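You operate a simulated robot arm through the tools that you are given. There is no shell and no other tool. Be economical: measure what you need, move in short steps, check, and stop when the job is done.

Carry out the task below with a simulated two-armed robot. There is one attempt and no reset: what you move stays moved.

## Task
Carry the packed red bag with both arms and set it on the open shelf of the low bench.

The check looks at the end state, three seconds after you hand in, the way a careful person would. Anything else that was tipped, shoved, dropped, spilled or broken makes it a failure.

## Robot
Two 6-joint arms with two-finger grippers on one trunk, on a base that drives. Base frame: it is fixed to the floor where the robot stands at the start and does not move with it; the origin is under the middle of the robot, x ahead of it, y to its left, z up. Units: mm, rad, N and s.
The left shoulder is at the start at [70, 176, 1081], the right one opposite. With the tool pointing down near the work surface each hand reaches from about 240 to 580 mm from the robot's upright axis, wherever it stands, measured 20 degrees to its own side. Places, roughly: open shelf of the low bench [3000, -1700, 300]. Payload 2.45 kg a hand.
The tool frame of a hand sits at the grasp point between the pads (the TCP): z along the fingers, y along the line on which they close. The tips reach 26 mm beyond it. The gripper opens to 96 mm. The gripper's body begins 69 mm behind the TCP.
Orientation is that of the tool frame in the base frame, as a unit quaternion [w, x, y, z]. With the fingers straight down and closing along the base's y, the tool's x points along the base's -x, its y along +y and its z along -z.

## Interface
- The arms move only by the tool step_arm. It takes "left_rows", "right_rows" or both (then of equal length, played together; a hand with none holds still); each is a list of rows, each a list of 7 numbers: the shift along the tool's x, y, z in mm, then the turn, a rotation vector about the tool's x, y, z in rad, then the gripper command, from -1 (fully open) to 1 (shut), values between in proportion. In form: [[tx, ty, tz, wx, wy, wz, grip], ...]. A call has 1 to 8 rows; each row is the pose to reach, as a shift and turn from the pose commanded when the call began, along the tool's axes at that moment. Rows are played at 5 a second. More than 50 mm and 0.15 rad between two rows, or a gripper value outside its range, and nothing of the call is played. Where a pose cannot be reached the arm comes as near as it can. A force on the tool above 40 N (or 10 N above the force at the start of the call, whichever is more), or a blocked arm, ends the call early, and 0.2 s more pass. Each finger halts on what it meets, pressing with about 27 N; the grip force reading is that of the motor and also rises with nothing between the fingers. The clock runs only during rows and for 0.2 s after the last one: add rows that repeat a pose to give the fingers time. The reply holds the time, the measured pose of the TCP, the force on the tool along the base axes, the opening and the grip force, in the units named above and with some noise, with the torque about the TCP (base axes, N m) and any sound that the robot's microphone picked up.
- Cameras (640 x 400 px; columns grow to the right, rows downward): "scene" is now at [128, -6.3, 1392.7]; the picture's right is [-0.14, -0.99, 0.00], its down [-0.72, 0.10, -0.69] and it looks along [0.68, -0.10, -0.73] (base axes); focal length 260 px, centre (320, 200). "left" rides on the left gripper at [82, -3, -98] in its tool frame; the picture's right is [0.04, 1.00, 0.00], its down [-0.73, 0.03, -0.68] and it looks along [-0.68, 0.03, 0.73] (tool axes); focal length 256 px, centre (320, 200). "right" rides on the right gripper at [82, 3, -98] in its tool frame; the picture's right is [-0.04, 1.00, 0.00], its down [-0.73, -0.03, -0.68] and it looks along [-0.68, -0.03, 0.73] (tool axes); focal length 256 px, centre (320, 200). There is no depth. A picture from a camera that has moved, and an enlarged one, comes with that camera's place and axes in the base frame and with its lens. The place of the scene camera against the robot may be out by one fixed shift of up to 12 mm in any direction.
- camera(camera): a new picture of that camera. It takes no simulated time.
- raise_lower(by): slides the trunk up (or, below 0, down) by that many mm; the arms and the scene camera ride with it, the base frame stays. It gives what a move gives, with no picture.
- drive_base(legs): drives the robot by 1 to 6 legs, each [ahead, left, turn to the left] in mm, mm and rad, along the robot's own axes; the way and the turn of a leg run together, so that a leg with both is an arc; at most 1500 mm and 3.142 rad a leg. The arms and the cameras ride along, it lands a little off, and it stops where it bumps. It gives what a move gives.
- head_to(pan, tilt): turns the head with the scene camera to pan (to the left, within 1.501 rad either way) and tilt (down, from -0.506 to 1.204), counted from straight ahead of the robot. It gives what a move gives.
- close_up(camera, box): a new picture of the part [left, top, right, bottom] of that camera's present view, enlarged. It takes no simulated time.
- hand_in(): hands the job in; it is judged then, once.

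Work in short steps. Places have to be worked out from the pictures, the camera data and where the tool is seen: move nearer, look again, correct. Check each grasp and each placing, and mend what went wrong. You have 120 turns and 92 pictures in all, those below and enlarged ones among them. Open the grippers and draw the arms clear of the work before you hand the job in, unless the task says otherwise; then end with one line.

The tools are called after ">>>" as a command line: name --argument value ..., lists and objects as JSON in quotes. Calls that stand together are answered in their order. step_arm: Moves the arms, as the interface text tells. Its arguments: {"type":"object","properties":{"left_rows":{"type":"array"},"right_rows":{"type":"array"}},"required":[]} The other tools are called the same way: raise_lower (by) slides the trunk up or down; drive_base (legs) drives the base; head_to (pan, tilt) turns the head that bears the scene camera; camera (camera) takes a picture; close_up (camera, box) takes an enlarged picture of a part of a camera's view; hand_in () hands the job in.

At the start:

```text
clock: 0.0
left_ee_pos: [639.6, 81.6, 1000.1]
left_ee_rot: [0.0, 0.0, 1.0, 0.001]
left_contact_force: [-0.2, -0.6, 0.2]
left_moment: [0.03, -0.02, 0.02]
left_opening: 96.0
left_grasp_force: 0.0
right_ee_pos: [307.0, -245.1, 723.9]
right_ee_rot: [0.001, 0.0, 1.0, 0.0]
right_contact_force: [-0.5, 0.0, 0.6]
right_moment: [-0.04, 0.0, -0.01]
right_opening: 96.1
right_grasp_force: 0.0
trunk travel left (down, up): [-566.0, 274.0]
robot x, y, heading: [-0.3, -1.8, -0.001]
head pan, tilt: [-0.141, 0.812]
```

scene: 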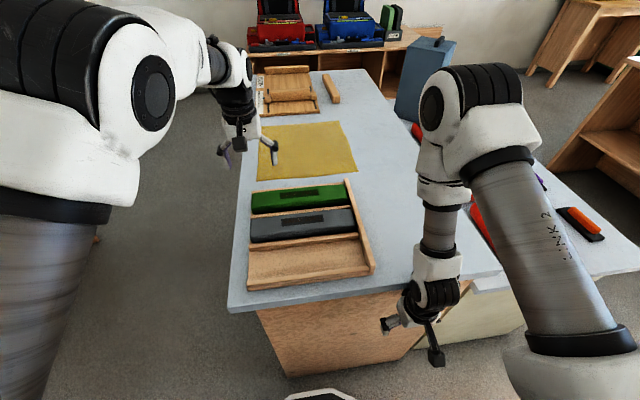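
right: 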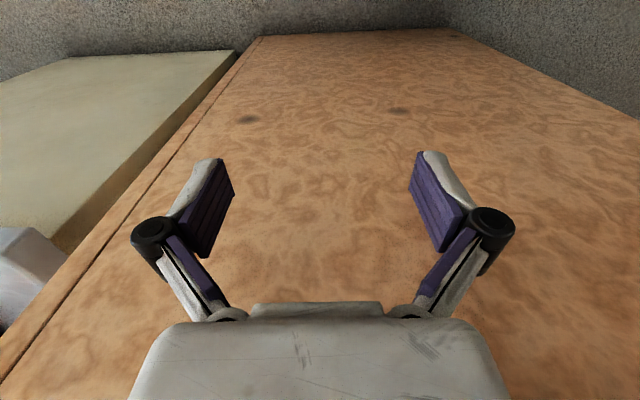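
left: 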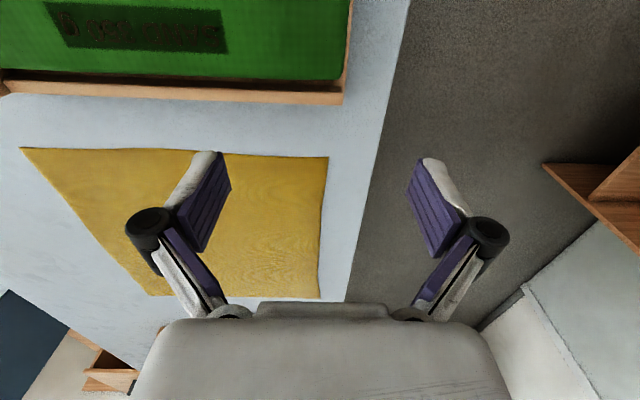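

The scene shows a table ahead and a red object hidden behind the right arm; I look around with the head to find the red bag and the low bench.

>>> head_to --pan -0.6 --tilt 0.5

>>> camera --camera "scene"

>>> head_to --pan 0.1 --tilt 0.3

>>> camera --camera "scene"

```text
clock: 0.9
left_ee_pos: [639.5, 80.8, 999.0]
left_ee_rot: [0.001, 0.0, 1.0, 0.0]
left_contact_force: [-0.3, 0.1, 0.3]
left_moment: [0.0, -0.02, 0.02]
left_opening: 95.7
left_grasp_force: 0.1
right_ee_pos: [307.7, -246.3, 725.0]
right_ee_rot: [0.0, 0.0, 1.0, 0.0]
right_contact_force: [0.0, 0.0, 0.1]
right_moment: [0.0, 0.01, -0.03]
right_opening: 96.2
right_grasp_force: 0.1
trunk travel left (down, up): [-566.0, 274.0]
robot x, y, heading: [-0.1, -2.2, 0.002]
head pan, tilt: [-0.6, 0.499]
```

```text
88 pictures are left
camera scene: at [123.9, -46.3, 1419.6], right [-0.56, -0.83, 0.0], down [-0.4, 0.27, -0.88], along [0.72, -0.5, -0.48], focal length 260 px, centre (320, 200)
```

scene: 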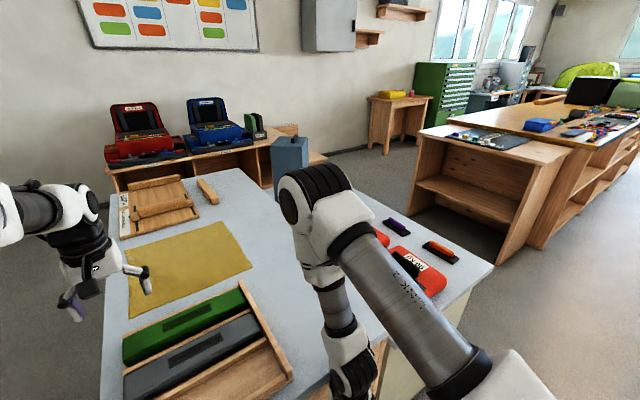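

```text
clock: 2.0
left_ee_pos: [640.2, 81.2, 1000.1]
left_ee_rot: [0.0, 0.0, 1.0, 0.0]
left_contact_force: [0.3, 0.4, -0.3]
left_moment: [0.02, -0.04, -0.03]
left_opening: 96.0
left_grasp_force: 0.0
right_ee_pos: [307.9, -245.5, 724.7]
right_ee_rot: [-0.001, 0.0, 1.0, -0.001]
right_contact_force: [1.0, 0.6, 0.1]
right_moment: [0.01, -0.03, 0.02]
right_opening: 96.1
right_grasp_force: 0.3
trunk travel left (down, up): [-566.0, 274.0]
robot x, y, heading: [0.3, -1.2, 0.004]
head pan, tilt: [0.099, 0.3]
```

```text
87 pictures are left
camera scene: at [141.7, 14.2, 1438.0], right [0.1, -1.0, 0.0], down [-0.29, -0.03, -0.96], along [0.95, 0.09, -0.3], focal length 260 px, centre (320, 200)
```

scene: 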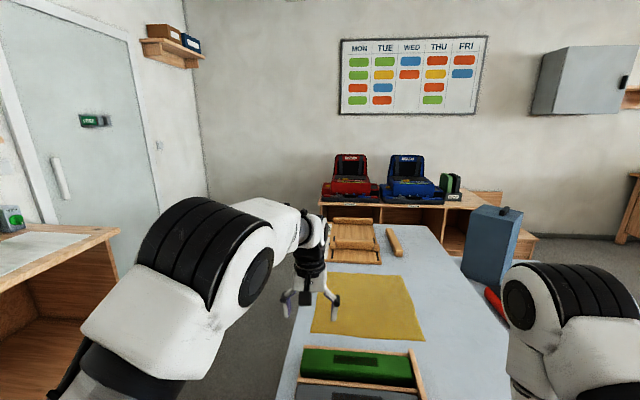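

I zoom on the far bench with the red and blue bags and on the area of the open shelf.

>>> close_up --camera "scene" --box '[300, 130, 540, 280]'

>>> head_to --pan -0.5 --tilt 0.3

>>> close_up --camera "scene" --box '[140, 180, 460, 380]'

>>> head_to --pan -1.2 --tilt 0.5

>>> camera --camera "scene"

>>> head_to --pan 1.2 --tilt 0.5

>>> camera --camera "scene"

```text
2.67 times, centred on (420, 205) of scene
camera zoom: at [141.7, 14.2, 1438.0], right [0.1, -1.0, 0.0], down [-0.29, -0.03, -0.96], along [0.95, 0.09, -0.3], focal length 692 px, centre (53, 187)
```

zoom: 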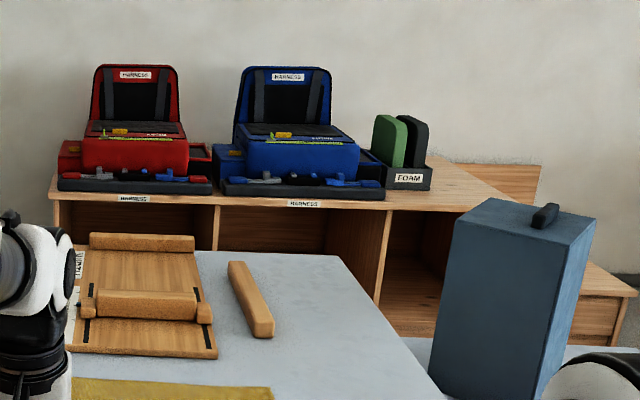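

```text
clock: 3.0
left_ee_pos: [639.5, 79.9, 999.8]
left_ee_rot: [0.0, 0.0, 1.0, 0.001]
left_contact_force: [-1.2, 0.3, -0.3]
left_moment: [-0.01, 0.03, -0.02]
left_opening: 96.1
left_grasp_force: 0.1
right_ee_pos: [308.0, -245.8, 724.7]
right_ee_rot: [-0.001, 0.0, 1.0, 0.0]
right_contact_force: [0.2, -0.4, -0.1]
right_moment: [-0.03, -0.02, 0.01]
right_opening: 96.1
right_grasp_force: 0.1
trunk travel left (down, up): [-566.0, 274.0]
robot x, y, heading: [-1.3, -2.8, 0.0]
head pan, tilt: [-0.499, 0.3]
```

```text
2.00 times, centred on (300, 280) of scene
camera zoom: at [130.8, -39.6, 1438.0], right [-0.48, -0.88, 0.0], down [-0.26, 0.14, -0.96], along [0.84, -0.46, -0.3], focal length 519 px, centre (360, 40)
```

zoom: 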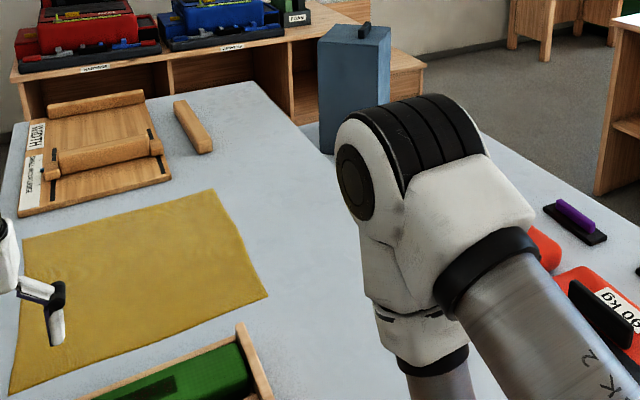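

```text
clock: 4.0
left_ee_pos: [638.9, 80.9, 999.6]
left_ee_rot: [-0.001, 0.0, 1.0, 0.0]
left_contact_force: [-0.1, 0.1, -0.7]
left_moment: [0.01, 0.0, 0.01]
left_opening: 95.9
left_grasp_force: 0.1
right_ee_pos: [308.0, -246.8, 723.6]
right_ee_rot: [0.001, 0.0, 1.0, 0.001]
right_contact_force: [0.4, -0.1, 0.3]
right_moment: [-0.02, -0.01, -0.01]
right_opening: 95.9
right_grasp_force: 0.0
trunk travel left (down, up): [-566.0, 274.0]
robot x, y, heading: [0.8, 0.5, -0.002]
head pan, tilt: [-1.201, 0.499]
```

```text
84 pictures are left
camera scene: at [81.8, -79.8, 1419.6], right [-0.93, -0.36, 0.0], down [-0.17, 0.45, -0.88], along [0.32, -0.82, -0.48], focal length 260 px, centre (320, 200)
```

scene: 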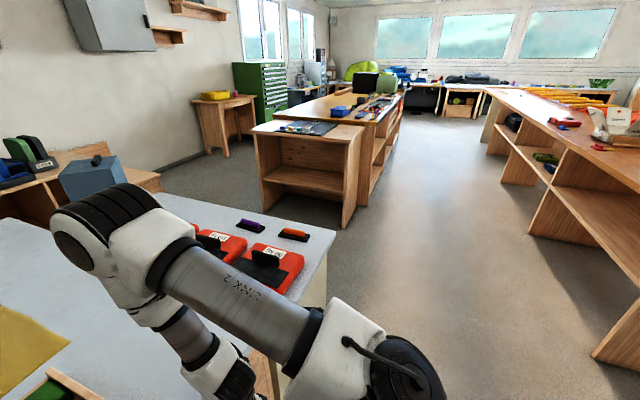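

```text
clock: 6.2
left_ee_pos: [639.2, 80.5, 999.1]
left_ee_rot: [0.0, 0.0, 1.0, 0.0]
left_contact_force: [-0.8, 0.3, 0.4]
left_moment: [-0.01, -0.01, -0.01]
left_opening: 95.9
left_grasp_force: 0.1
right_ee_pos: [307.3, -245.6, 725.1]
right_ee_rot: [-0.001, 0.0, 1.0, 0.0]
right_contact_force: [1.0, 0.3, -0.2]
right_moment: [0.03, 0.05, -0.01]
right_opening: 96.0
right_grasp_force: 0.1
trunk travel left (down, up): [-566.0, 274.0]
robot x, y, heading: [5.6, 1.1, 0.003]
head pan, tilt: [1.201, 0.499]
```

```text
83 pictures are left
camera scene: at [81.7, 89.8, 1419.6], right [0.93, -0.36, 0.0], down [-0.17, -0.45, -0.88], along [0.32, 0.82, -0.48], focal length 260 px, centre (320, 200)
```

scene: 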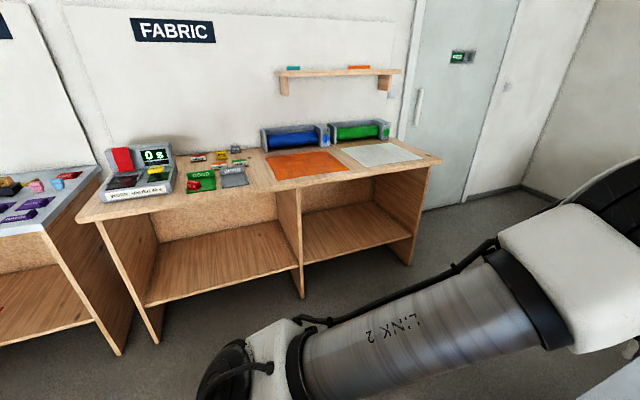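

Red objects with a "90 kg" label sit on the right part of the table, and there is a red harness bag on the far bench; I back off a little and look at the right part of the table unobstructed.

>>> drive_base --legs '[[-500, 0, 0], [0, -700, 0]]'

>>> head_to --pan 0.0 --tilt 0.35

>>> camera --camera "scene"

```text
clock: 12.6
left_ee_pos: [147.0, -610.3, 1000.1]
left_ee_rot: [0.0, -0.003, 1.0, -0.001]
left_contact_force: [0.6, -0.4, -0.9]
left_moment: [0.0, 0.03, 0.03]
left_opening: 96.0
left_grasp_force: 0.0
right_ee_pos: [-182.8, -939.0, 725.0]
right_ee_rot: [-0.001, -0.004, 1.0, 0.0]
right_contact_force: [-0.4, 0.3, 0.4]
right_moment: [0.01, -0.01, 0.01]
right_opening: 96.0
right_grasp_force: 0.1
trunk travel left (down, up): [-566.0, 274.0]
robot x, y, heading: [-491.9, -694.3, 0.003]
head pan, tilt: [1.201, 0.499]
```

```text
clock: 14.0
left_ee_pos: [147.7, -610.1, 1000.8]
left_ee_rot: [0.0, -0.003, 1.0, 0.0]
left_contact_force: [-0.7, 0.3, -1.0]
left_moment: [-0.06, -0.04, -0.02]
left_opening: 95.9
left_grasp_force: 0.0
right_ee_pos: [-183.1, -938.9, 724.8]
right_ee_rot: [0.0, -0.004, 1.0, 0.0]
right_contact_force: [-0.9, 0.4, 0.5]
right_moment: [0.0, -0.02, 0.0]
right_opening: 96.0
right_grasp_force: 0.0
trunk travel left (down, up): [-566.0, 274.0]
robot x, y, heading: [-490.6, -696.6, 0.008]
head pan, tilt: [0.0, 0.351]
```

```text
82 pictures are left
camera scene: at [-349.6, -688.5, 1433.3], right [0.01, -1.0, 0.0], down [-0.34, 0.0, -0.94], along [0.94, 0.01, -0.34], focal length 260 px, centre (320, 200)
```

scene: 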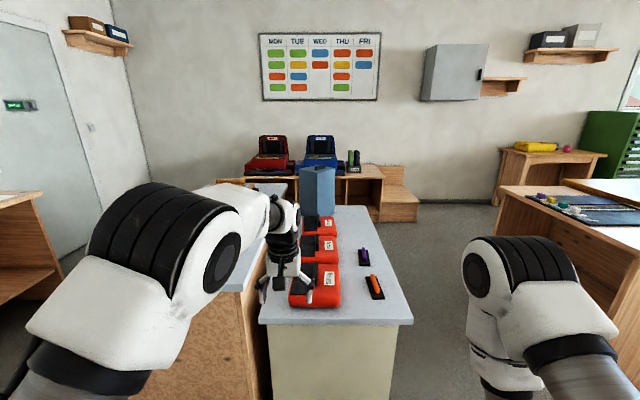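

Three red bags stand on the right-hand table. Zoom on them and the low bench.

>>> close_up --camera "scene" --box '[230, 200, 420, 320]'

>>> close_up --camera "scene" --box '[230, 125, 440, 255]'

```text
3.33 times, centred on (325, 260) of scene
camera zoom: at [-349.6, -688.5, 1433.3], right [0.01, -1.0, 0.0], down [-0.34, 0.0, -0.94], along [0.94, 0.01, -0.34], focal length 866 px, centre (303, 0)
```

zoom: 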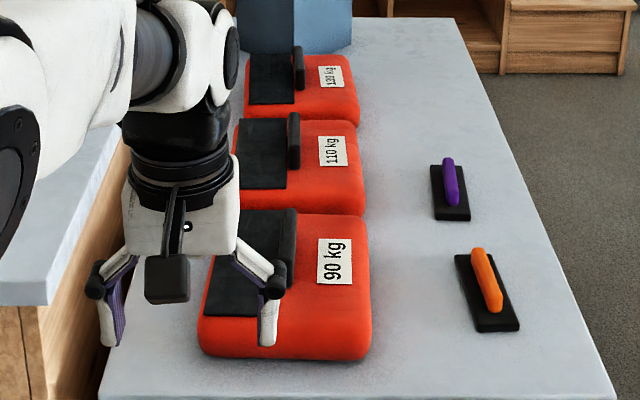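

```text
3.05 times, centred on (335, 190) of scene
camera zoom: at [-349.6, -688.5, 1433.3], right [0.01, -1.0, 0.0], down [-0.34, 0.0, -0.94], along [0.94, 0.01, -0.34], focal length 791 px, centre (274, 230)
```

zoom: 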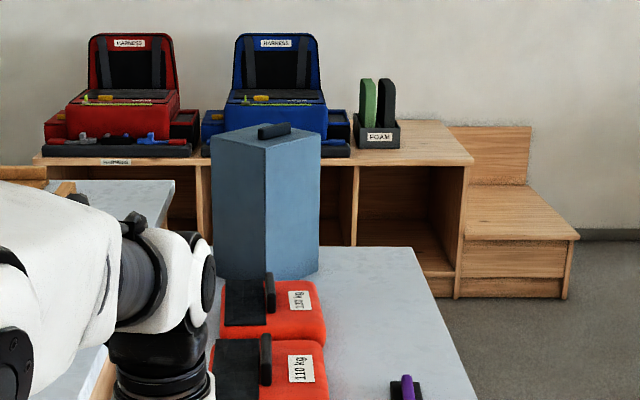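

The "packed red bag" is most likely the red HARNESS bag on the wall bench (with the low step-shaped bench at its right, top ≈ z 300 at (3000,-1700)). I drive down the right-hand aisle to get near it.

>>> drive_base --legs '[[0, -850, 0], [1400, 0, 0], [900, 0, 0]]'

>>> head_to --pan 0.6 --tilt 0.4

>>> camera --camera "scene"

```text
clock: 29.3
left_ee_pos: [2445.1, -1414.7, 999.1]
left_ee_rot: [0.0, -0.005, 1.0, 0.0]
left_contact_force: [0.5, 0.2, -0.3]
left_moment: [0.0, 0.0, 0.01]
left_opening: 96.0
left_grasp_force: 0.0
right_ee_pos: [2117.7, -1745.0, 725.2]
right_ee_rot: [0.0, -0.005, 1.0, 0.0]
right_contact_force: [-0.3, 0.3, 0.2]
right_moment: [0.02, -0.02, -0.03]
right_opening: 96.1
right_grasp_force: 0.0
trunk travel left (down, up): [-566.0, 274.0]
robot x, y, heading: [1808.3, -1503.4, 0.009]
head pan, tilt: [0.0, 0.351]
```

```text
clock: 30.3
left_ee_pos: [2446.0, -1414.3, 999.6]
left_ee_rot: [0.0, -0.006, 1.0, 0.0]
left_contact_force: [0.0, -1.4, -0.5]
left_moment: [0.0, 0.0, 0.02]
left_opening: 96.0
left_grasp_force: 0.0
right_ee_pos: [2117.1, -1745.1, 724.3]
right_ee_rot: [0.0, -0.005, 1.0, 0.0]
right_contact_force: [0.3, -0.4, 0.4]
right_moment: [0.0, 0.02, 0.01]
right_opening: 95.8
right_grasp_force: 0.2
trunk travel left (down, up): [-566.0, 274.0]
robot x, y, heading: [1806.2, -1502.8, 0.009]
head pan, tilt: [0.6, 0.4]
```

```text
79 pictures are left
camera scene: at [1931.6, -1443.7, 1428.8], right [0.57, -0.82, 0.0], down [-0.32, -0.22, -0.92], along [0.76, 0.53, -0.39], focal length 260 px, centre (320, 200)
```

scene: 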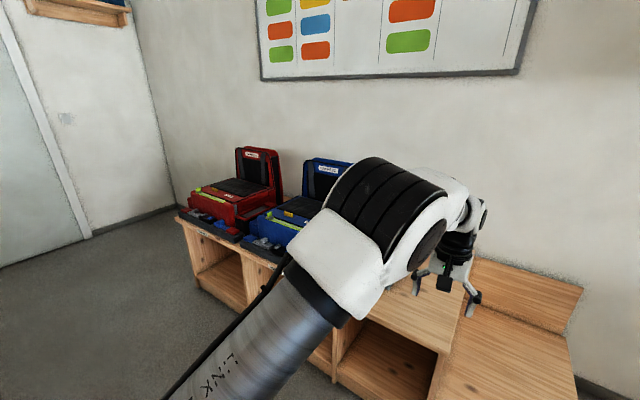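

The red bag is at the left end of the wall bench. I pull the left hand back first, then drive in between table and bench to stand in front of the red bag.

>>> step_arm --left_rows '[[50, 0, 0, 0, 0, 0, -1], [100, 0, 0, 0, 0, 0, -1], [150, 0, 0, 0, 0, 0, -1], [200, 0, 0, 0, 0, 0, -1], [250, 0, 0, 0, 0, 0, -1]]'

>>> drive_base --legs '[[350, 0, 0], [0, 800, 0]]'

>>> head_to --pan 0.5 --tilt 0.6

>>> camera --camera "scene"

```text
clock: 31.0
left_ee_pos: [2328.6, -1384.8, 917.1]
left_ee_rot: [-0.102, -0.03, 0.994, -0.036]
left_contact_force: [-0.4, 0.2, -0.2]
left_moment: [0.01, 0.0, 0.02]
left_opening: 95.9
left_grasp_force: 0.0
left hand out of reach, approached as far as the arm can: row 2, 3
right_ee_pos: [2116.8, -1744.8, 726.0]
right_ee_rot: [-0.001, -0.004, 1.0, 0.0]
right_contact_force: [0.0, 0.0, -0.7]
right_moment: [0.01, -0.02, -0.03]
right_opening: 96.1
right_grasp_force: 0.1
trunk travel left (down, up): [-566.0, 274.0]
robot x, y, heading: [1805.8, -1498.9, 0.011]
head pan, tilt: [0.6, 0.4]
stopped in row 3 (left hand): the arm was blocked; the commanded pose is now the measured one
```

```text
clock: 37.1
left_ee_pos: [2672.8, -596.1, 918.2]
left_ee_rot: [-0.1, -0.029, 0.994, -0.035]
left_contact_force: [0.8, 0.6, 0.8]
left_moment: [-0.01, -0.03, -0.01]
left_opening: 96.1
left_grasp_force: 0.0
right_ee_pos: [2459.2, -956.9, 725.0]
right_ee_rot: [0.0, -0.005, 1.0, 0.0]
right_contact_force: [-0.5, 0.1, 0.0]
right_moment: [0.03, -0.01, -0.02]
right_opening: 96.1
right_grasp_force: 0.1
trunk travel left (down, up): [-566.0, 274.0]
robot x, y, heading: [2149.6, -712.8, 0.007]
head pan, tilt: [0.6, 0.4]
```

```text
clock: 37.8
left_ee_pos: [2672.5, -597.0, 918.3]
left_ee_rot: [-0.101, -0.03, 0.994, -0.036]
left_contact_force: [-0.5, -0.1, 0.8]
left_moment: [-0.01, 0.01, 0.01]
left_opening: 95.9
left_grasp_force: 0.0
right_ee_pos: [2460.0, -957.8, 725.4]
right_ee_rot: [0.0, -0.004, 1.0, 0.001]
right_contact_force: [0.2, -0.2, 0.0]
right_moment: [-0.02, 0.02, 0.0]
right_opening: 95.8
right_grasp_force: 0.0
trunk travel left (down, up): [-566.0, 274.0]
robot x, y, heading: [2150.6, -715.4, 0.006]
head pan, tilt: [0.499, 0.6]
```

```text
78 pictures are left
camera scene: at [2276.7, -665.1, 1410.6], right [0.49, -0.87, 0.0], down [-0.49, -0.27, -0.83], along [0.72, 0.4, -0.56], focal length 260 px, centre (320, 200)
```

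scene: 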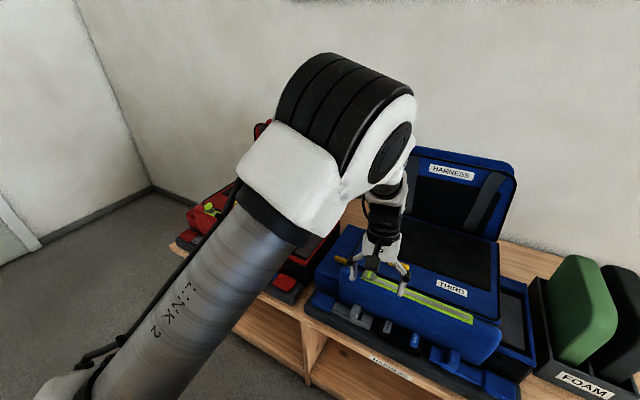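

Blue harness is directly ahead. I move on to stand in front of the red one and look at it well.

>>> drive_base --legs '[[0, 600, 0]]'

>>> head_to --pan -0.1 --tilt 0.7

>>> camera --camera "scene"

>>> camera --camera "left"

```text
clock: 41.2
left_ee_pos: [2663.0, 11.6, 918.3]
left_ee_rot: [-0.099, -0.035, 0.994, -0.037]
left_contact_force: [0.7, -0.6, -0.4]
left_moment: [0.01, -0.02, 0.03]
left_opening: 96.2
left_grasp_force: 0.0
right_ee_pos: [2454.5, -349.0, 724.2]
right_ee_rot: [0.0, -0.01, 1.0, 0.0]
right_contact_force: [-0.1, 0.6, 0.7]
right_moment: [0.03, 0.01, -0.03]
right_opening: 96.0
right_grasp_force: 0.0
trunk travel left (down, up): [-566.0, 274.0]
robot x, y, heading: [2141.5, -107.1, 0.022]
head pan, tilt: [0.499, 0.6]
```

```text
clock: 42.2
left_ee_pos: [2663.6, 11.5, 919.0]
left_ee_rot: [-0.1, -0.035, 0.994, -0.037]
left_contact_force: [-0.3, -0.9, 0.2]
left_moment: [0.01, 0.02, 0.03]
left_opening: 95.9
left_grasp_force: 0.1
right_ee_pos: [2454.5, -351.6, 723.9]
right_ee_rot: [-0.001, -0.008, 1.0, 0.001]
right_contact_force: [-0.1, 0.3, -0.3]
right_moment: [-0.01, -0.01, 0.02]
right_opening: 96.0
right_grasp_force: 0.0
trunk travel left (down, up): [-566.0, 274.0]
robot x, y, heading: [2141.4, -111.8, 0.016]
head pan, tilt: [-0.099, 0.7]
```

```text
77 pictures are left
camera scene: at [2276.1, -110.6, 1401.9], right [-0.08, -1.0, 0.0], down [-0.64, 0.05, -0.76], along [0.76, -0.06, -0.64], focal length 260 px, centre (320, 200)
```

scene: 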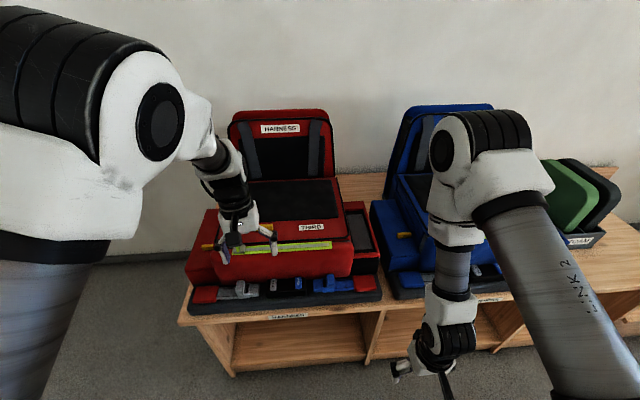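

```text
76 pictures are left
camera left: at [2602.6, 12.2, 1030.6], right [-0.12, 0.99, -0.06], down [0.85, 0.13, 0.51], along [0.52, 0.01, -0.86], focal length 256 px, centre (320, 200)
```

left: 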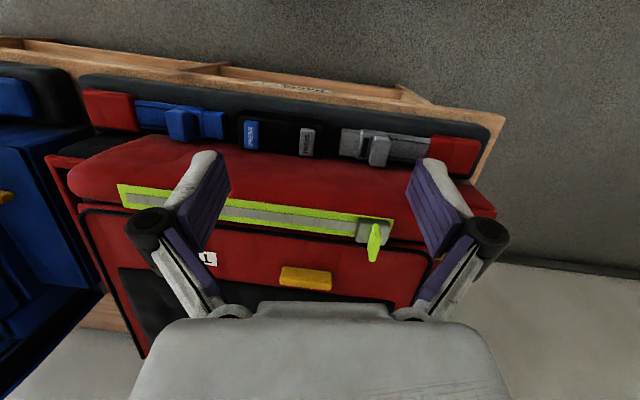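

That is a seat harness, not a packed bag, so before touching it I survey the rest of the room: back to the open area, and turn there.

>>> drive_base --legs '[[0, -1450, 0], [-100, 0, 0], [0, 0, -1.6]]'

>>> head_to --pan 0 --tilt 0.35

>>> camera --camera "scene"

>>> head_to --pan -1.3 --tilt 0.35

>>> camera --camera "scene"

>>> head_to --pan 1.3 --tilt 0.45

>>> camera --camera "scene"

```text
clock: 54.1
left_ee_pos: [2200.7, -2102.5, 918.4]
left_ee_rot: [-0.096, 0.682, 0.724, 0.045]
left_contact_force: [0.0, -0.2, -0.1]
left_moment: [0.0, 0.01, -0.02]
left_opening: 96.3
left_grasp_force: 0.2
right_ee_pos: [1841.6, -1891.2, 724.8]
right_ee_rot: [0.0, 0.704, 0.71, 0.0]
right_contact_force: [-0.3, -0.3, 0.2]
right_moment: [-0.03, -0.02, -0.03]
right_opening: 95.8
right_grasp_force: 0.0
trunk travel left (down, up): [-566.0, 274.0]
robot x, y, heading: [2086.1, -1579.4, -1.56]
head pan, tilt: [-0.099, 0.7]
```

```text
clock: 55.0
left_ee_pos: [2202.0, -2103.5, 918.7]
left_ee_rot: [-0.097, 0.682, 0.724, 0.045]
left_contact_force: [0.4, -0.4, -1.2]
left_moment: [0.03, -0.02, 0.02]
left_opening: 96.0
left_grasp_force: 0.2
right_ee_pos: [1840.5, -1891.2, 724.0]
right_ee_rot: [0.0, 0.704, 0.71, 0.0]
right_contact_force: [0.1, 0.8, -0.4]
right_moment: [-0.02, 0.01, -0.01]
right_opening: 96.2
right_grasp_force: 0.0
trunk travel left (down, up): [-566.0, 274.0]
robot x, y, heading: [2088.4, -1582.3, -1.563]
head pan, tilt: [0.0, 0.351]
```

```text
75 pictures are left
camera scene: at [2083.8, -1719.8, 1433.2], right [-1.0, -0.01, 0.0], down [0.0, 0.34, -0.94], along [0.01, -0.94, -0.34], focal length 260 px, centre (320, 200)
```

scene: 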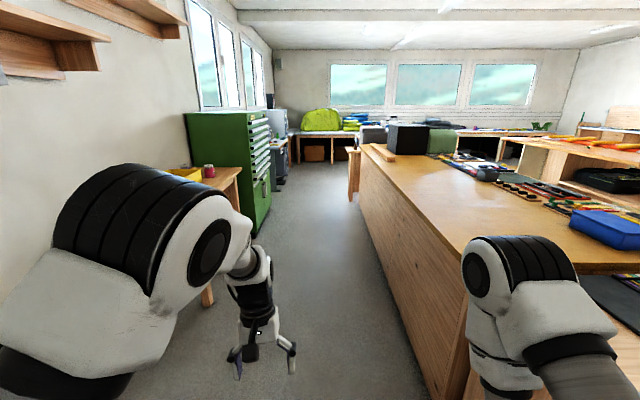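

```text
clock: 56.4
left_ee_pos: [2201.9, -2104.0, 918.3]
left_ee_rot: [-0.097, 0.682, 0.723, 0.046]
left_contact_force: [0.4, 0.3, -0.4]
left_moment: [0.01, 0.0, -0.04]
left_opening: 96.0
left_grasp_force: 0.0
right_ee_pos: [1840.5, -1890.3, 724.5]
right_ee_rot: [0.0, 0.704, 0.71, 0.0]
right_contact_force: [0.1, 0.4, 1.0]
right_moment: [0.01, 0.0, 0.03]
right_opening: 96.2
right_grasp_force: 0.1
trunk travel left (down, up): [-566.0, 274.0]
robot x, y, heading: [2084.5, -1579.8, -1.563]
head pan, tilt: [-1.3, 0.351]
```

```text
74 pictures are left
camera scene: at [1993.5, -1652.4, 1433.3], right [-0.28, 0.96, 0.0], down [0.33, 0.1, -0.94], along [-0.9, -0.26, -0.34], focal length 260 px, centre (320, 200)
```

scene: 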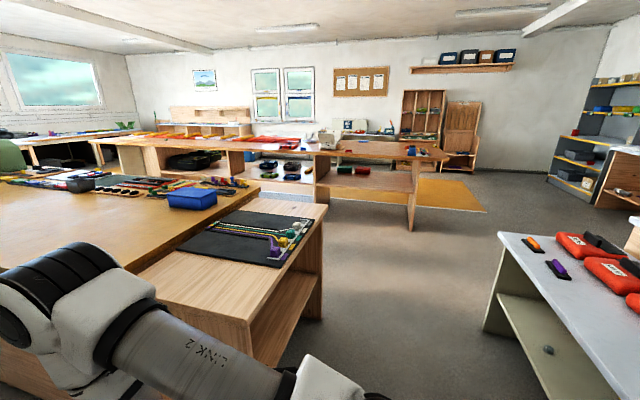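

```text
clock: 58.8
left_ee_pos: [2201.3, -2103.0, 918.4]
left_ee_rot: [-0.096, 0.682, 0.724, 0.045]
left_contact_force: [0.4, 0.8, 0.9]
left_moment: [-0.02, 0.01, -0.02]
left_opening: 96.0
left_grasp_force: 0.1
right_ee_pos: [1841.7, -1891.0, 723.8]
right_ee_rot: [0.0, 0.704, 0.71, 0.0]
right_contact_force: [0.0, -0.3, 0.4]
right_moment: [-0.01, 0.01, -0.05]
right_opening: 96.1
right_grasp_force: 0.1
trunk travel left (down, up): [-566.0, 274.0]
robot x, y, heading: [2086.4, -1585.5, -1.558]
head pan, tilt: [1.3, 0.45]
```

```text
73 pictures are left
camera scene: at [2171.7, -1650.5, 1424.1], right [-0.26, -0.97, 0.0], down [-0.42, 0.11, -0.9], along [0.87, -0.23, -0.44], focal length 260 px, centre (320, 200)
```

scene: 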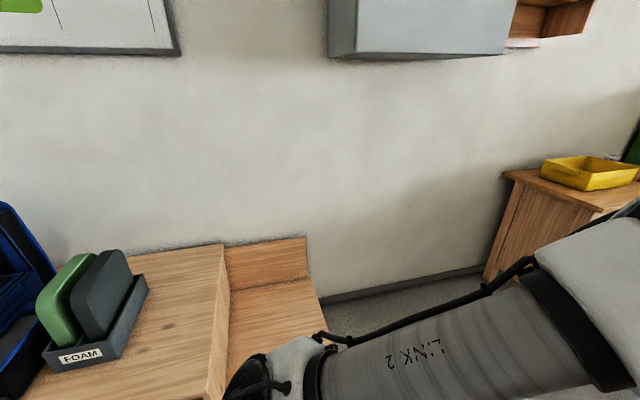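

Nothing obvious; I zoom on the far part of the room in the western view, and look at the last unseen sector.

>>> head_to --pan -1.4 --tilt 0.25

>>> close_up --camera "scene" --box '[60, 120, 360, 300]'

>>> close_up --camera "scene" --box '[340, 120, 640, 300]'

>>> drive_base --legs '[[0, 0, -1.2]]'

>>> camera --camera "scene"

```text
clock: 61.2
left_ee_pos: [2200.4, -2102.3, 919.0]
left_ee_rot: [-0.097, 0.682, 0.723, 0.045]
left_contact_force: [0.1, 0.4, -0.1]
left_moment: [-0.01, 0.0, 0.0]
left_opening: 96.3
left_grasp_force: 0.0
right_ee_pos: [1841.0, -1890.1, 724.5]
right_ee_rot: [0.0, 0.704, 0.71, 0.0]
right_contact_force: [-0.1, 0.3, 0.2]
right_moment: [0.01, 0.01, -0.03]
right_opening: 96.0
right_grasp_force: 0.0
trunk travel left (down, up): [-566.0, 274.0]
robot x, y, heading: [2083.1, -1584.7, -1.564]
head pan, tilt: [-1.4, 0.25]
```

```text
2.13 times, centred on (210, 210) of scene
camera zoom: at [1991.1, -1643.4, 1442.8], right [-0.18, 0.98, 0.0], down [0.24, 0.04, -0.97], along [-0.95, -0.17, -0.25], focal length 554 px, centre (555, 179)
```

zoom: 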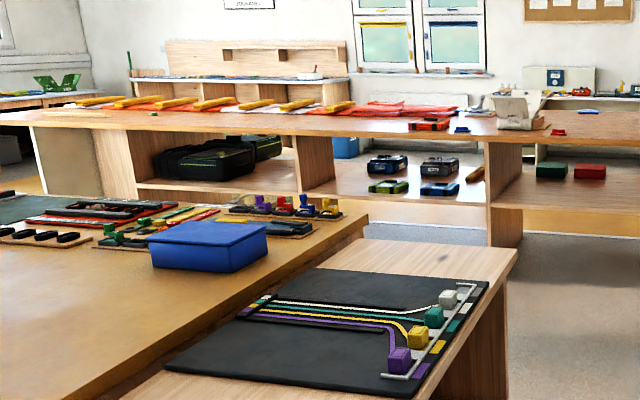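

```text
2.13 times, centred on (490, 210) of scene
camera zoom: at [1991.1, -1643.4, 1442.8], right [-0.18, 0.98, 0.0], down [0.24, 0.04, -0.97], along [-0.95, -0.17, -0.25], focal length 554 px, centre (-43, 179)
```

zoom: 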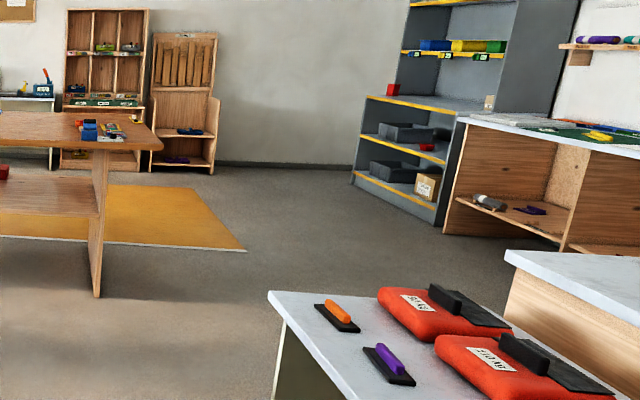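

```text
clock: 64.6
left_ee_pos: [1629.0, -1864.1, 919.4]
left_ee_rot: [-0.052, 0.975, 0.196, 0.092]
left_contact_force: [0.2, -0.2, 0.4]
left_moment: [0.03, 0.01, 0.0]
left_opening: 96.0
left_grasp_force: 0.1
right_ee_pos: [1710.6, -1454.2, 724.0]
right_ee_rot: [0.0, 0.985, 0.171, 0.0]
right_contact_force: [-0.1, -0.6, 0.6]
right_moment: [-0.02, 0.02, 0.0]
right_opening: 95.9
right_grasp_force: 0.1
trunk travel left (down, up): [-566.0, 274.0]
robot x, y, heading: [2083.5, -1577.9, -2.796]
head pan, tilt: [-1.4, 0.25]
```

```text
70 pictures are left
camera scene: at [1989.2, -1511.8, 1442.7], right [0.87, 0.49, 0.0], down [0.12, -0.21, -0.97], along [-0.48, 0.84, -0.25], focal length 260 px, centre (320, 200)
```

scene: 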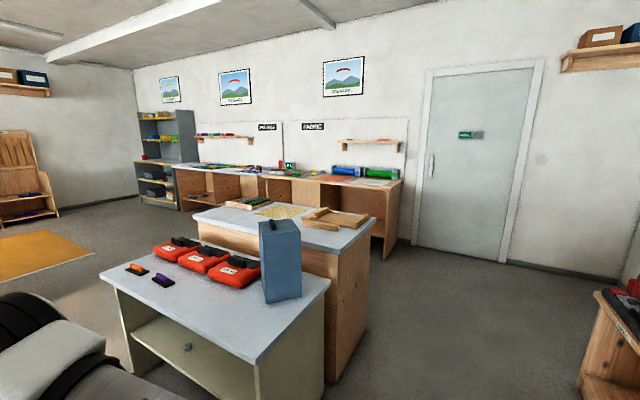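

No distinct bag here. I turn to check the south end (lime bag, brownish things under that bench), then the labels on the harnesses.

>>> drive_base --legs '[[0, 0, 1.2]]'

>>> head_to --pan 0 --tilt 0.2

>>> close_up --camera "scene" --box '[250, 120, 410, 220]'

>>> close_up --camera "scene" --box '[400, 120, 640, 270]'

```text
clock: 68.1
left_ee_pos: [2204.6, -2102.3, 918.6]
left_ee_rot: [-0.097, 0.68, 0.726, 0.044]
left_contact_force: [0.1, 0.0, 1.1]
left_moment: [0.01, 0.04, 0.0]
left_opening: 96.0
left_grasp_force: 0.0
right_ee_pos: [1842.2, -1891.3, 724.1]
right_ee_rot: [0.0, 0.702, 0.712, 0.001]
right_contact_force: [0.0, 0.2, 0.0]
right_moment: [-0.01, 0.02, -0.01]
right_opening: 96.0
right_grasp_force: 0.0
trunk travel left (down, up): [-566.0, 274.0]
robot x, y, heading: [2087.2, -1583.6, -1.557]
head pan, tilt: [-1.4, 0.25]
```

```text
clock: 69.6
left_ee_pos: [2204.0, -2102.6, 918.9]
left_ee_rot: [-0.097, 0.68, 0.725, 0.045]
left_contact_force: [0.2, 0.5, 0.1]
left_moment: [-0.02, -0.01, -0.02]
left_opening: 95.7
left_grasp_force: 0.0
right_ee_pos: [1841.8, -1892.6, 724.3]
right_ee_rot: [0.0, 0.702, 0.712, 0.0]
right_contact_force: [0.8, -0.6, 0.4]
right_moment: [0.01, -0.03, 0.01]
right_opening: 95.7
right_grasp_force: 0.0
trunk travel left (down, up): [-566.0, 274.0]
robot x, y, heading: [2085.1, -1582.9, -1.554]
head pan, tilt: [0.0, 0.201]
```

```text
4.00 times, centred on (330, 170) of scene
camera zoom: at [2084.4, -1719.8, 1447.3], right [-1.0, -0.01, 0.0], down [0.0, 0.2, -0.98], along [0.01, -0.98, -0.2], focal length 1039 px, centre (280, 320)
```

zoom: 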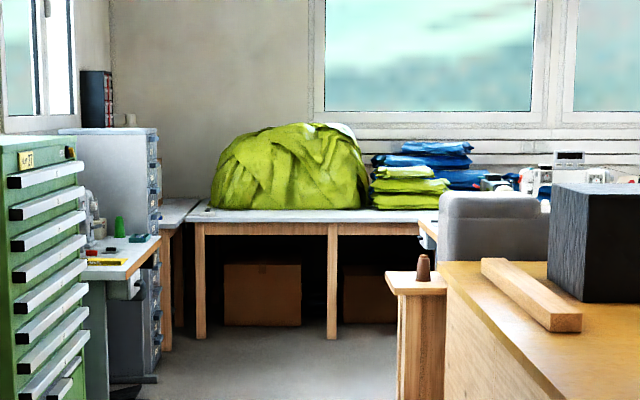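

```text
2.67 times, centred on (520, 195) of scene
camera zoom: at [2084.4, -1719.8, 1447.3], right [-1.0, -0.01, 0.0], down [0.0, 0.2, -0.98], along [0.01, -0.98, -0.2], focal length 692 px, centre (-213, 213)
```

zoom: 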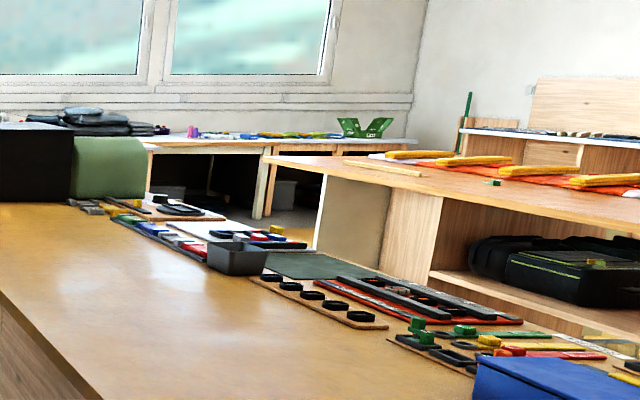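

No other red bag in the room's south. I return to face the wall bench to inspect the red one and the bench compartments closely, with the trunk raised so the wrist cameras overlook it.

>>> drive_base --legs '[[0, 0, 1.56], [0, 1000, 0]]'

>>> raise_lower --by 250

>>> head_to --pan -0.2 --tilt 0.8

>>> camera --camera "scene"

>>> drive_base --legs '[[0, 600, 0]]'

>>> camera --camera "right"

>>> camera --camera "scene"

```text
clock: 78.6
left_ee_pos: [2620.0, -481.1, 918.7]
left_ee_rot: [-0.101, -0.02, 0.994, -0.036]
left_contact_force: [0.1, -0.1, -0.5]
left_moment: [-0.02, -0.02, -0.01]
left_opening: 96.1
left_grasp_force: 0.2
right_ee_pos: [2400.4, -835.8, 725.3]
right_ee_rot: [0.0, 0.008, 1.0, -0.001]
right_contact_force: [-0.1, 0.5, 0.0]
right_moment: [0.0, -0.02, 0.0]
right_opening: 96.0
right_grasp_force: 0.2
trunk travel left (down, up): [-566.0, 274.0]
robot x, y, heading: [2093.4, -589.6, -0.019]
head pan, tilt: [0.0, 0.201]
```

```text
clock: 81.2
left_ee_pos: [2619.6, -481.2, 1168.3]
left_ee_rot: [-0.101, -0.019, 0.994, -0.035]
left_contact_force: [-0.1, -0.1, -0.5]
left_moment: [0.02, 0.0, -0.01]
left_opening: 96.0
left_grasp_force: 0.1
right_ee_pos: [2398.2, -838.4, 975.0]
right_ee_rot: [0.0, 0.007, 1.0, 0.0]
right_contact_force: [-0.2, -0.3, 0.1]
right_moment: [0.03, -0.03, 0.01]
right_opening: 96.1
right_grasp_force: 0.2
trunk travel left (down, up): [-816.0, 24.0]
robot x, y, heading: [2099.1, -586.2, -0.017]
head pan, tilt: [0.0, 0.201]
```

```text
clock: 82.2
left_ee_pos: [2619.5, -481.1, 1168.0]
left_ee_rot: [-0.1, -0.02, 0.994, -0.036]
left_contact_force: [0.0, 0.4, -0.5]
left_moment: [0.04, 0.0, -0.01]
left_opening: 96.1
left_grasp_force: 0.0
right_ee_pos: [2398.6, -836.8, 975.6]
right_ee_rot: [0.0, 0.007, 1.0, 0.0]
right_contact_force: [-0.2, 0.2, 0.2]
right_moment: [0.03, 0.02, 0.02]
right_opening: 95.8
right_grasp_force: 0.1
trunk travel left (down, up): [-816.0, 24.0]
robot x, y, heading: [2093.0, -585.5, -0.016]
head pan, tilt: [-0.201, 0.799]
```

```text
67 pictures are left
camera scene: at [2222.7, -599.6, 1643.7], right [-0.21, -0.98, 0.0], down [-0.7, 0.15, -0.7], along [0.68, -0.15, -0.72], focal length 260 px, centre (320, 200)
```

scene: 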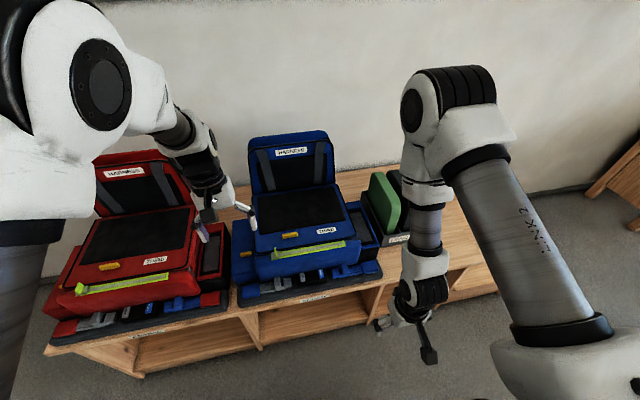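

```text
clock: 85.5
left_ee_pos: [2632.2, 112.5, 1168.5]
left_ee_rot: [-0.101, -0.014, 0.994, -0.035]
left_contact_force: [-0.4, 0.0, -0.2]
left_moment: [0.0, 0.01, 0.03]
left_opening: 96.0
left_grasp_force: 0.0
right_ee_pos: [2407.9, -242.8, 973.6]
right_ee_rot: [0.001, 0.012, 1.0, 0.0]
right_contact_force: [0.4, -0.1, 0.6]
right_moment: [-0.02, -0.01, -0.01]
right_opening: 95.7
right_grasp_force: 0.0
trunk travel left (down, up): [-816.0, 24.0]
robot x, y, heading: [2104.6, 9.7, -0.024]
head pan, tilt: [-0.201, 0.799]
```

```text
66 pictures are left
camera right: at [2325.5, -237.5, 1073.4], right [0.06, 1.0, 0.0], down [0.73, -0.05, 0.68], along [0.68, -0.04, -0.73], focal length 256 px, centre (320, 200)
```

right: 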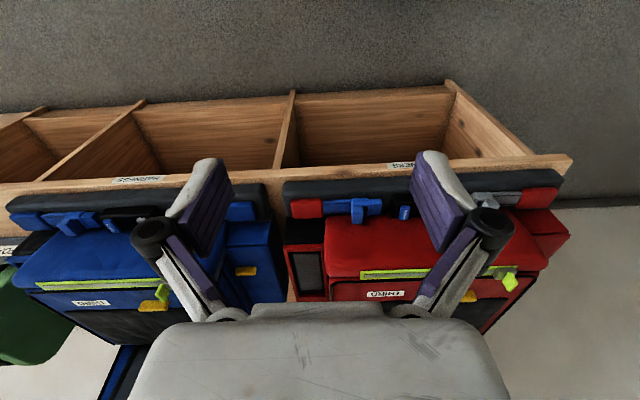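

```text
65 pictures are left
camera scene: at [2233.6, -3.1, 1643.6], right [-0.22, -0.97, 0.0], down [-0.7, 0.16, -0.7], along [0.68, -0.15, -0.72], focal length 260 px, centre (320, 200)
```

scene: 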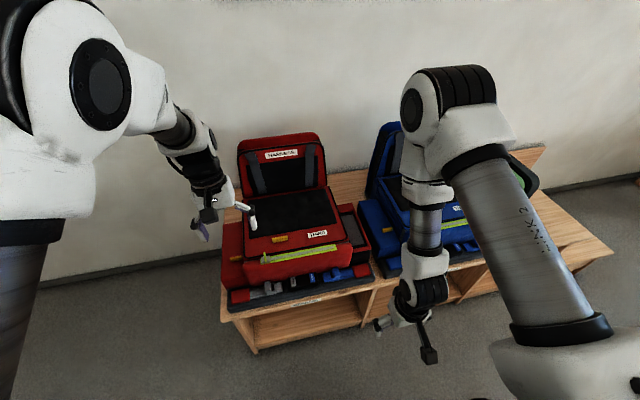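

I look at the details of the red bag: labels, sides, any handles.

>>> close_up --camera "scene" --box '[210, 120, 402, 330]'

>>> close_up --camera "right" --box '[270, 150, 590, 350]'

>>> camera --camera "left"

```text
1.90 times, centred on (306, 225) of scene
camera zoom: at [2233.6, -3.1, 1643.6], right [-0.22, -0.97, 0.0], down [-0.7, 0.16, -0.7], along [0.68, -0.15, -0.72], focal length 495 px, centre (347, 152)
```

zoom: 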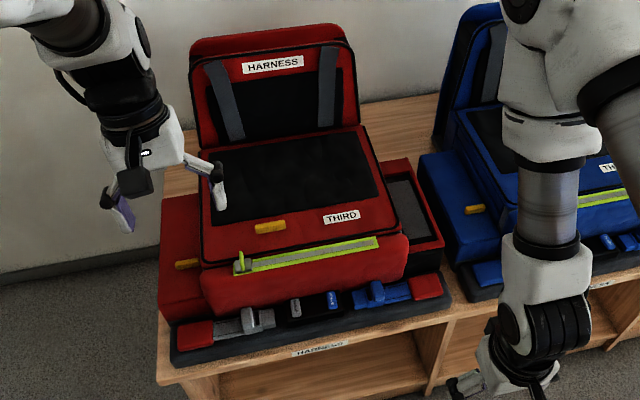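

```text
2.00 times, centred on (430, 250) of right
camera zoom: at [2325.5, -237.5, 1073.4], right [0.06, 1.0, 0.0], down [0.73, -0.05, 0.68], along [0.68, -0.04, -0.73], focal length 512 px, centre (100, 100)
```

zoom: 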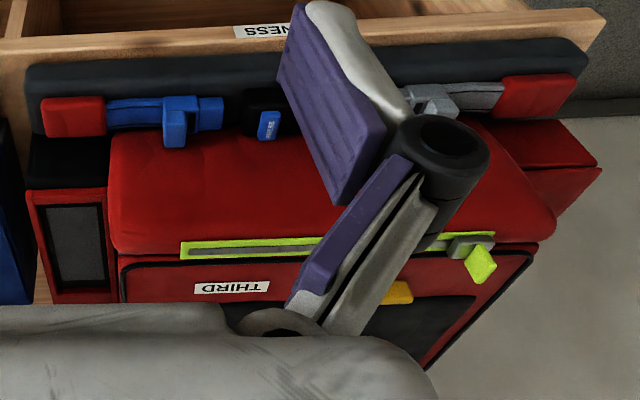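

```text
62 pictures are left
camera left: at [2570.9, 114.0, 1280.7], right [-0.07, 1.0, -0.06], down [0.85, 0.09, 0.51], along [0.52, -0.01, -0.86], focal length 256 px, centre (320, 200)
```

left: 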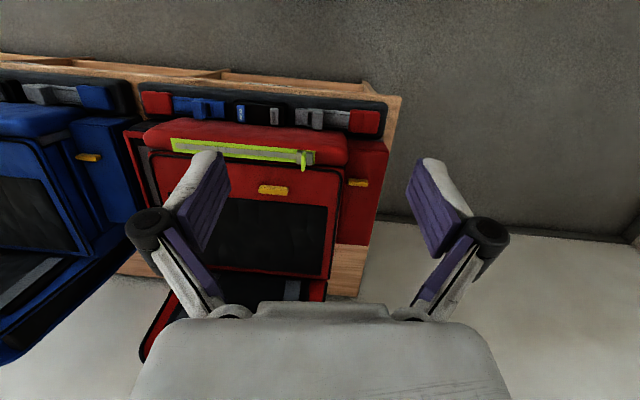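

These are fixed seat-harness assemblies, without handles: not the packed bag. I go back west and look over the part of the room behind the start position.

>>> drive_base --legs '[[0, -1560, 0], [-1400, 0, 0], [-1100, 0, 0], [0, 650, 0]]'

>>> head_to --pan 1.45 --tilt 0.4

>>> camera --camera "scene"

>>> drive_base --legs '[[0, 0, 1.57]]'

>>> camera --camera "scene"

>>> drive_base --legs '[[0, 0, 1.57]]'

>>> camera --camera "scene"

```text
refused: -1560 is not a number from -1500 to 1500
```

```text
clock: 87.2
left_ee_pos: [2632.9, 112.6, 1168.5]
left_ee_rot: [-0.101, -0.015, 0.994, -0.035]
left_contact_force: [0.0, -0.2, 0.6]
left_moment: [0.03, -0.01, -0.02]
left_opening: 96.3
left_grasp_force: 0.0
right_ee_pos: [2407.1, -242.0, 973.9]
right_ee_rot: [0.0, 0.013, 1.0, -0.001]
right_contact_force: [-1.3, 0.2, 0.1]
right_moment: [0.02, 0.01, -0.01]
right_opening: 96.1
right_grasp_force: 0.0
trunk travel left (down, up): [-816.0, 24.0]
robot x, y, heading: [2104.7, 14.8, -0.017]
head pan, tilt: [1.45, 0.4]
```

```text
61 pictures are left
camera scene: at [2168.3, 107.5, 1678.8], right [0.99, -0.14, 0.0], down [-0.06, -0.39, -0.92], along [0.13, 0.91, -0.39], focal length 260 px, centre (320, 200)
```

scene: 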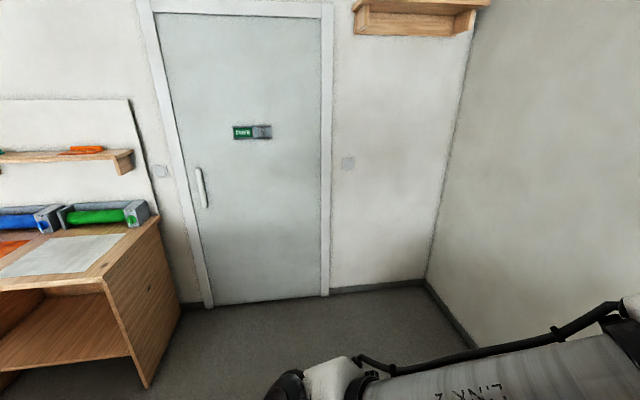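

```text
clock: 91.3
left_ee_pos: [2034.0, 542.6, 1168.0]
left_ee_rot: [-0.049, -0.694, 0.712, -0.094]
left_contact_force: [-0.5, 0.1, 0.9]
left_moment: [-0.03, -0.02, -0.01]
left_opening: 96.0
left_grasp_force: 0.0
right_ee_pos: [2375.9, 300.1, 973.6]
right_ee_rot: [0.0, -0.679, 0.734, 0.0]
right_contact_force: [-0.8, -0.1, -0.3]
right_moment: [0.01, -0.01, 0.03]
right_opening: 96.2
right_grasp_force: 0.1
trunk travel left (down, up): [-816.0, 24.0]
robot x, y, heading: [2107.7, 11.8, 1.493]
head pan, tilt: [1.45, 0.4]
```

```text
60 pictures are left
camera scene: at [2018.0, 85.6, 1678.8], right [0.2, 0.98, 0.0], down [0.38, -0.08, -0.92], along [-0.9, 0.18, -0.39], focal length 260 px, centre (320, 200)
```

scene: 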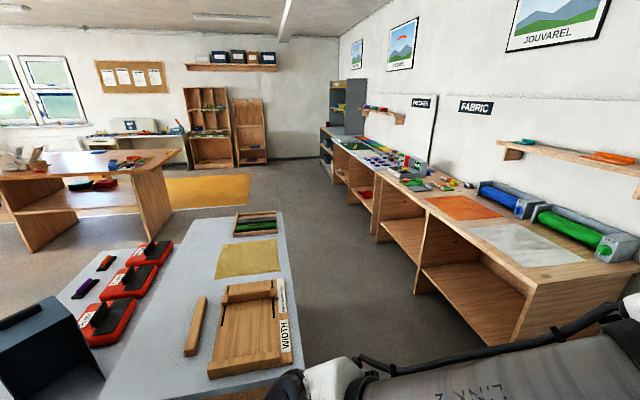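

```text
clock: 95.5
left_ee_pos: [1574.9, -56.6, 1168.8]
left_ee_rot: [-0.032, 0.994, -0.015, 0.102]
left_contact_force: [0.0, -1.0, 0.1]
left_moment: [-0.03, 0.01, 0.02]
left_opening: 95.9
left_grasp_force: 0.0
right_ee_pos: [1819.9, 282.4, 974.0]
right_ee_rot: [0.0, 0.999, -0.041, 0.0]
right_contact_force: [-0.5, -0.1, -0.4]
right_moment: [-0.02, -0.04, -0.01]
right_opening: 96.2
right_grasp_force: 0.1
trunk travel left (down, up): [-816.0, 24.0]
robot x, y, heading: [2108.9, 14.7, 3.062]
head pan, tilt: [1.45, 0.4]
```

```text
59 pictures are left
camera scene: at [2035.8, -69.0, 1678.8], right [-0.98, 0.2, 0.0], down [0.08, 0.38, -0.92], along [-0.19, -0.9, -0.39], focal length 260 px, centre (320, 200)
```

scene: 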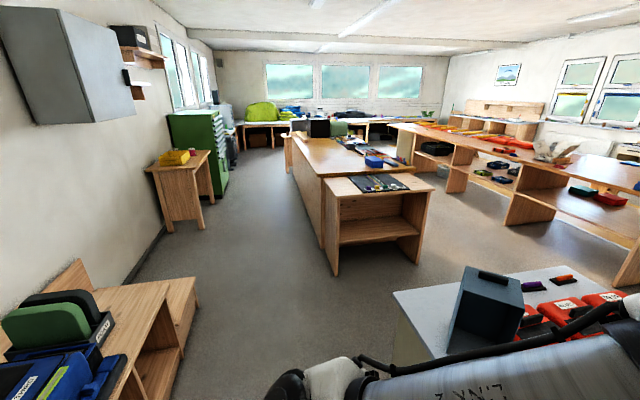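

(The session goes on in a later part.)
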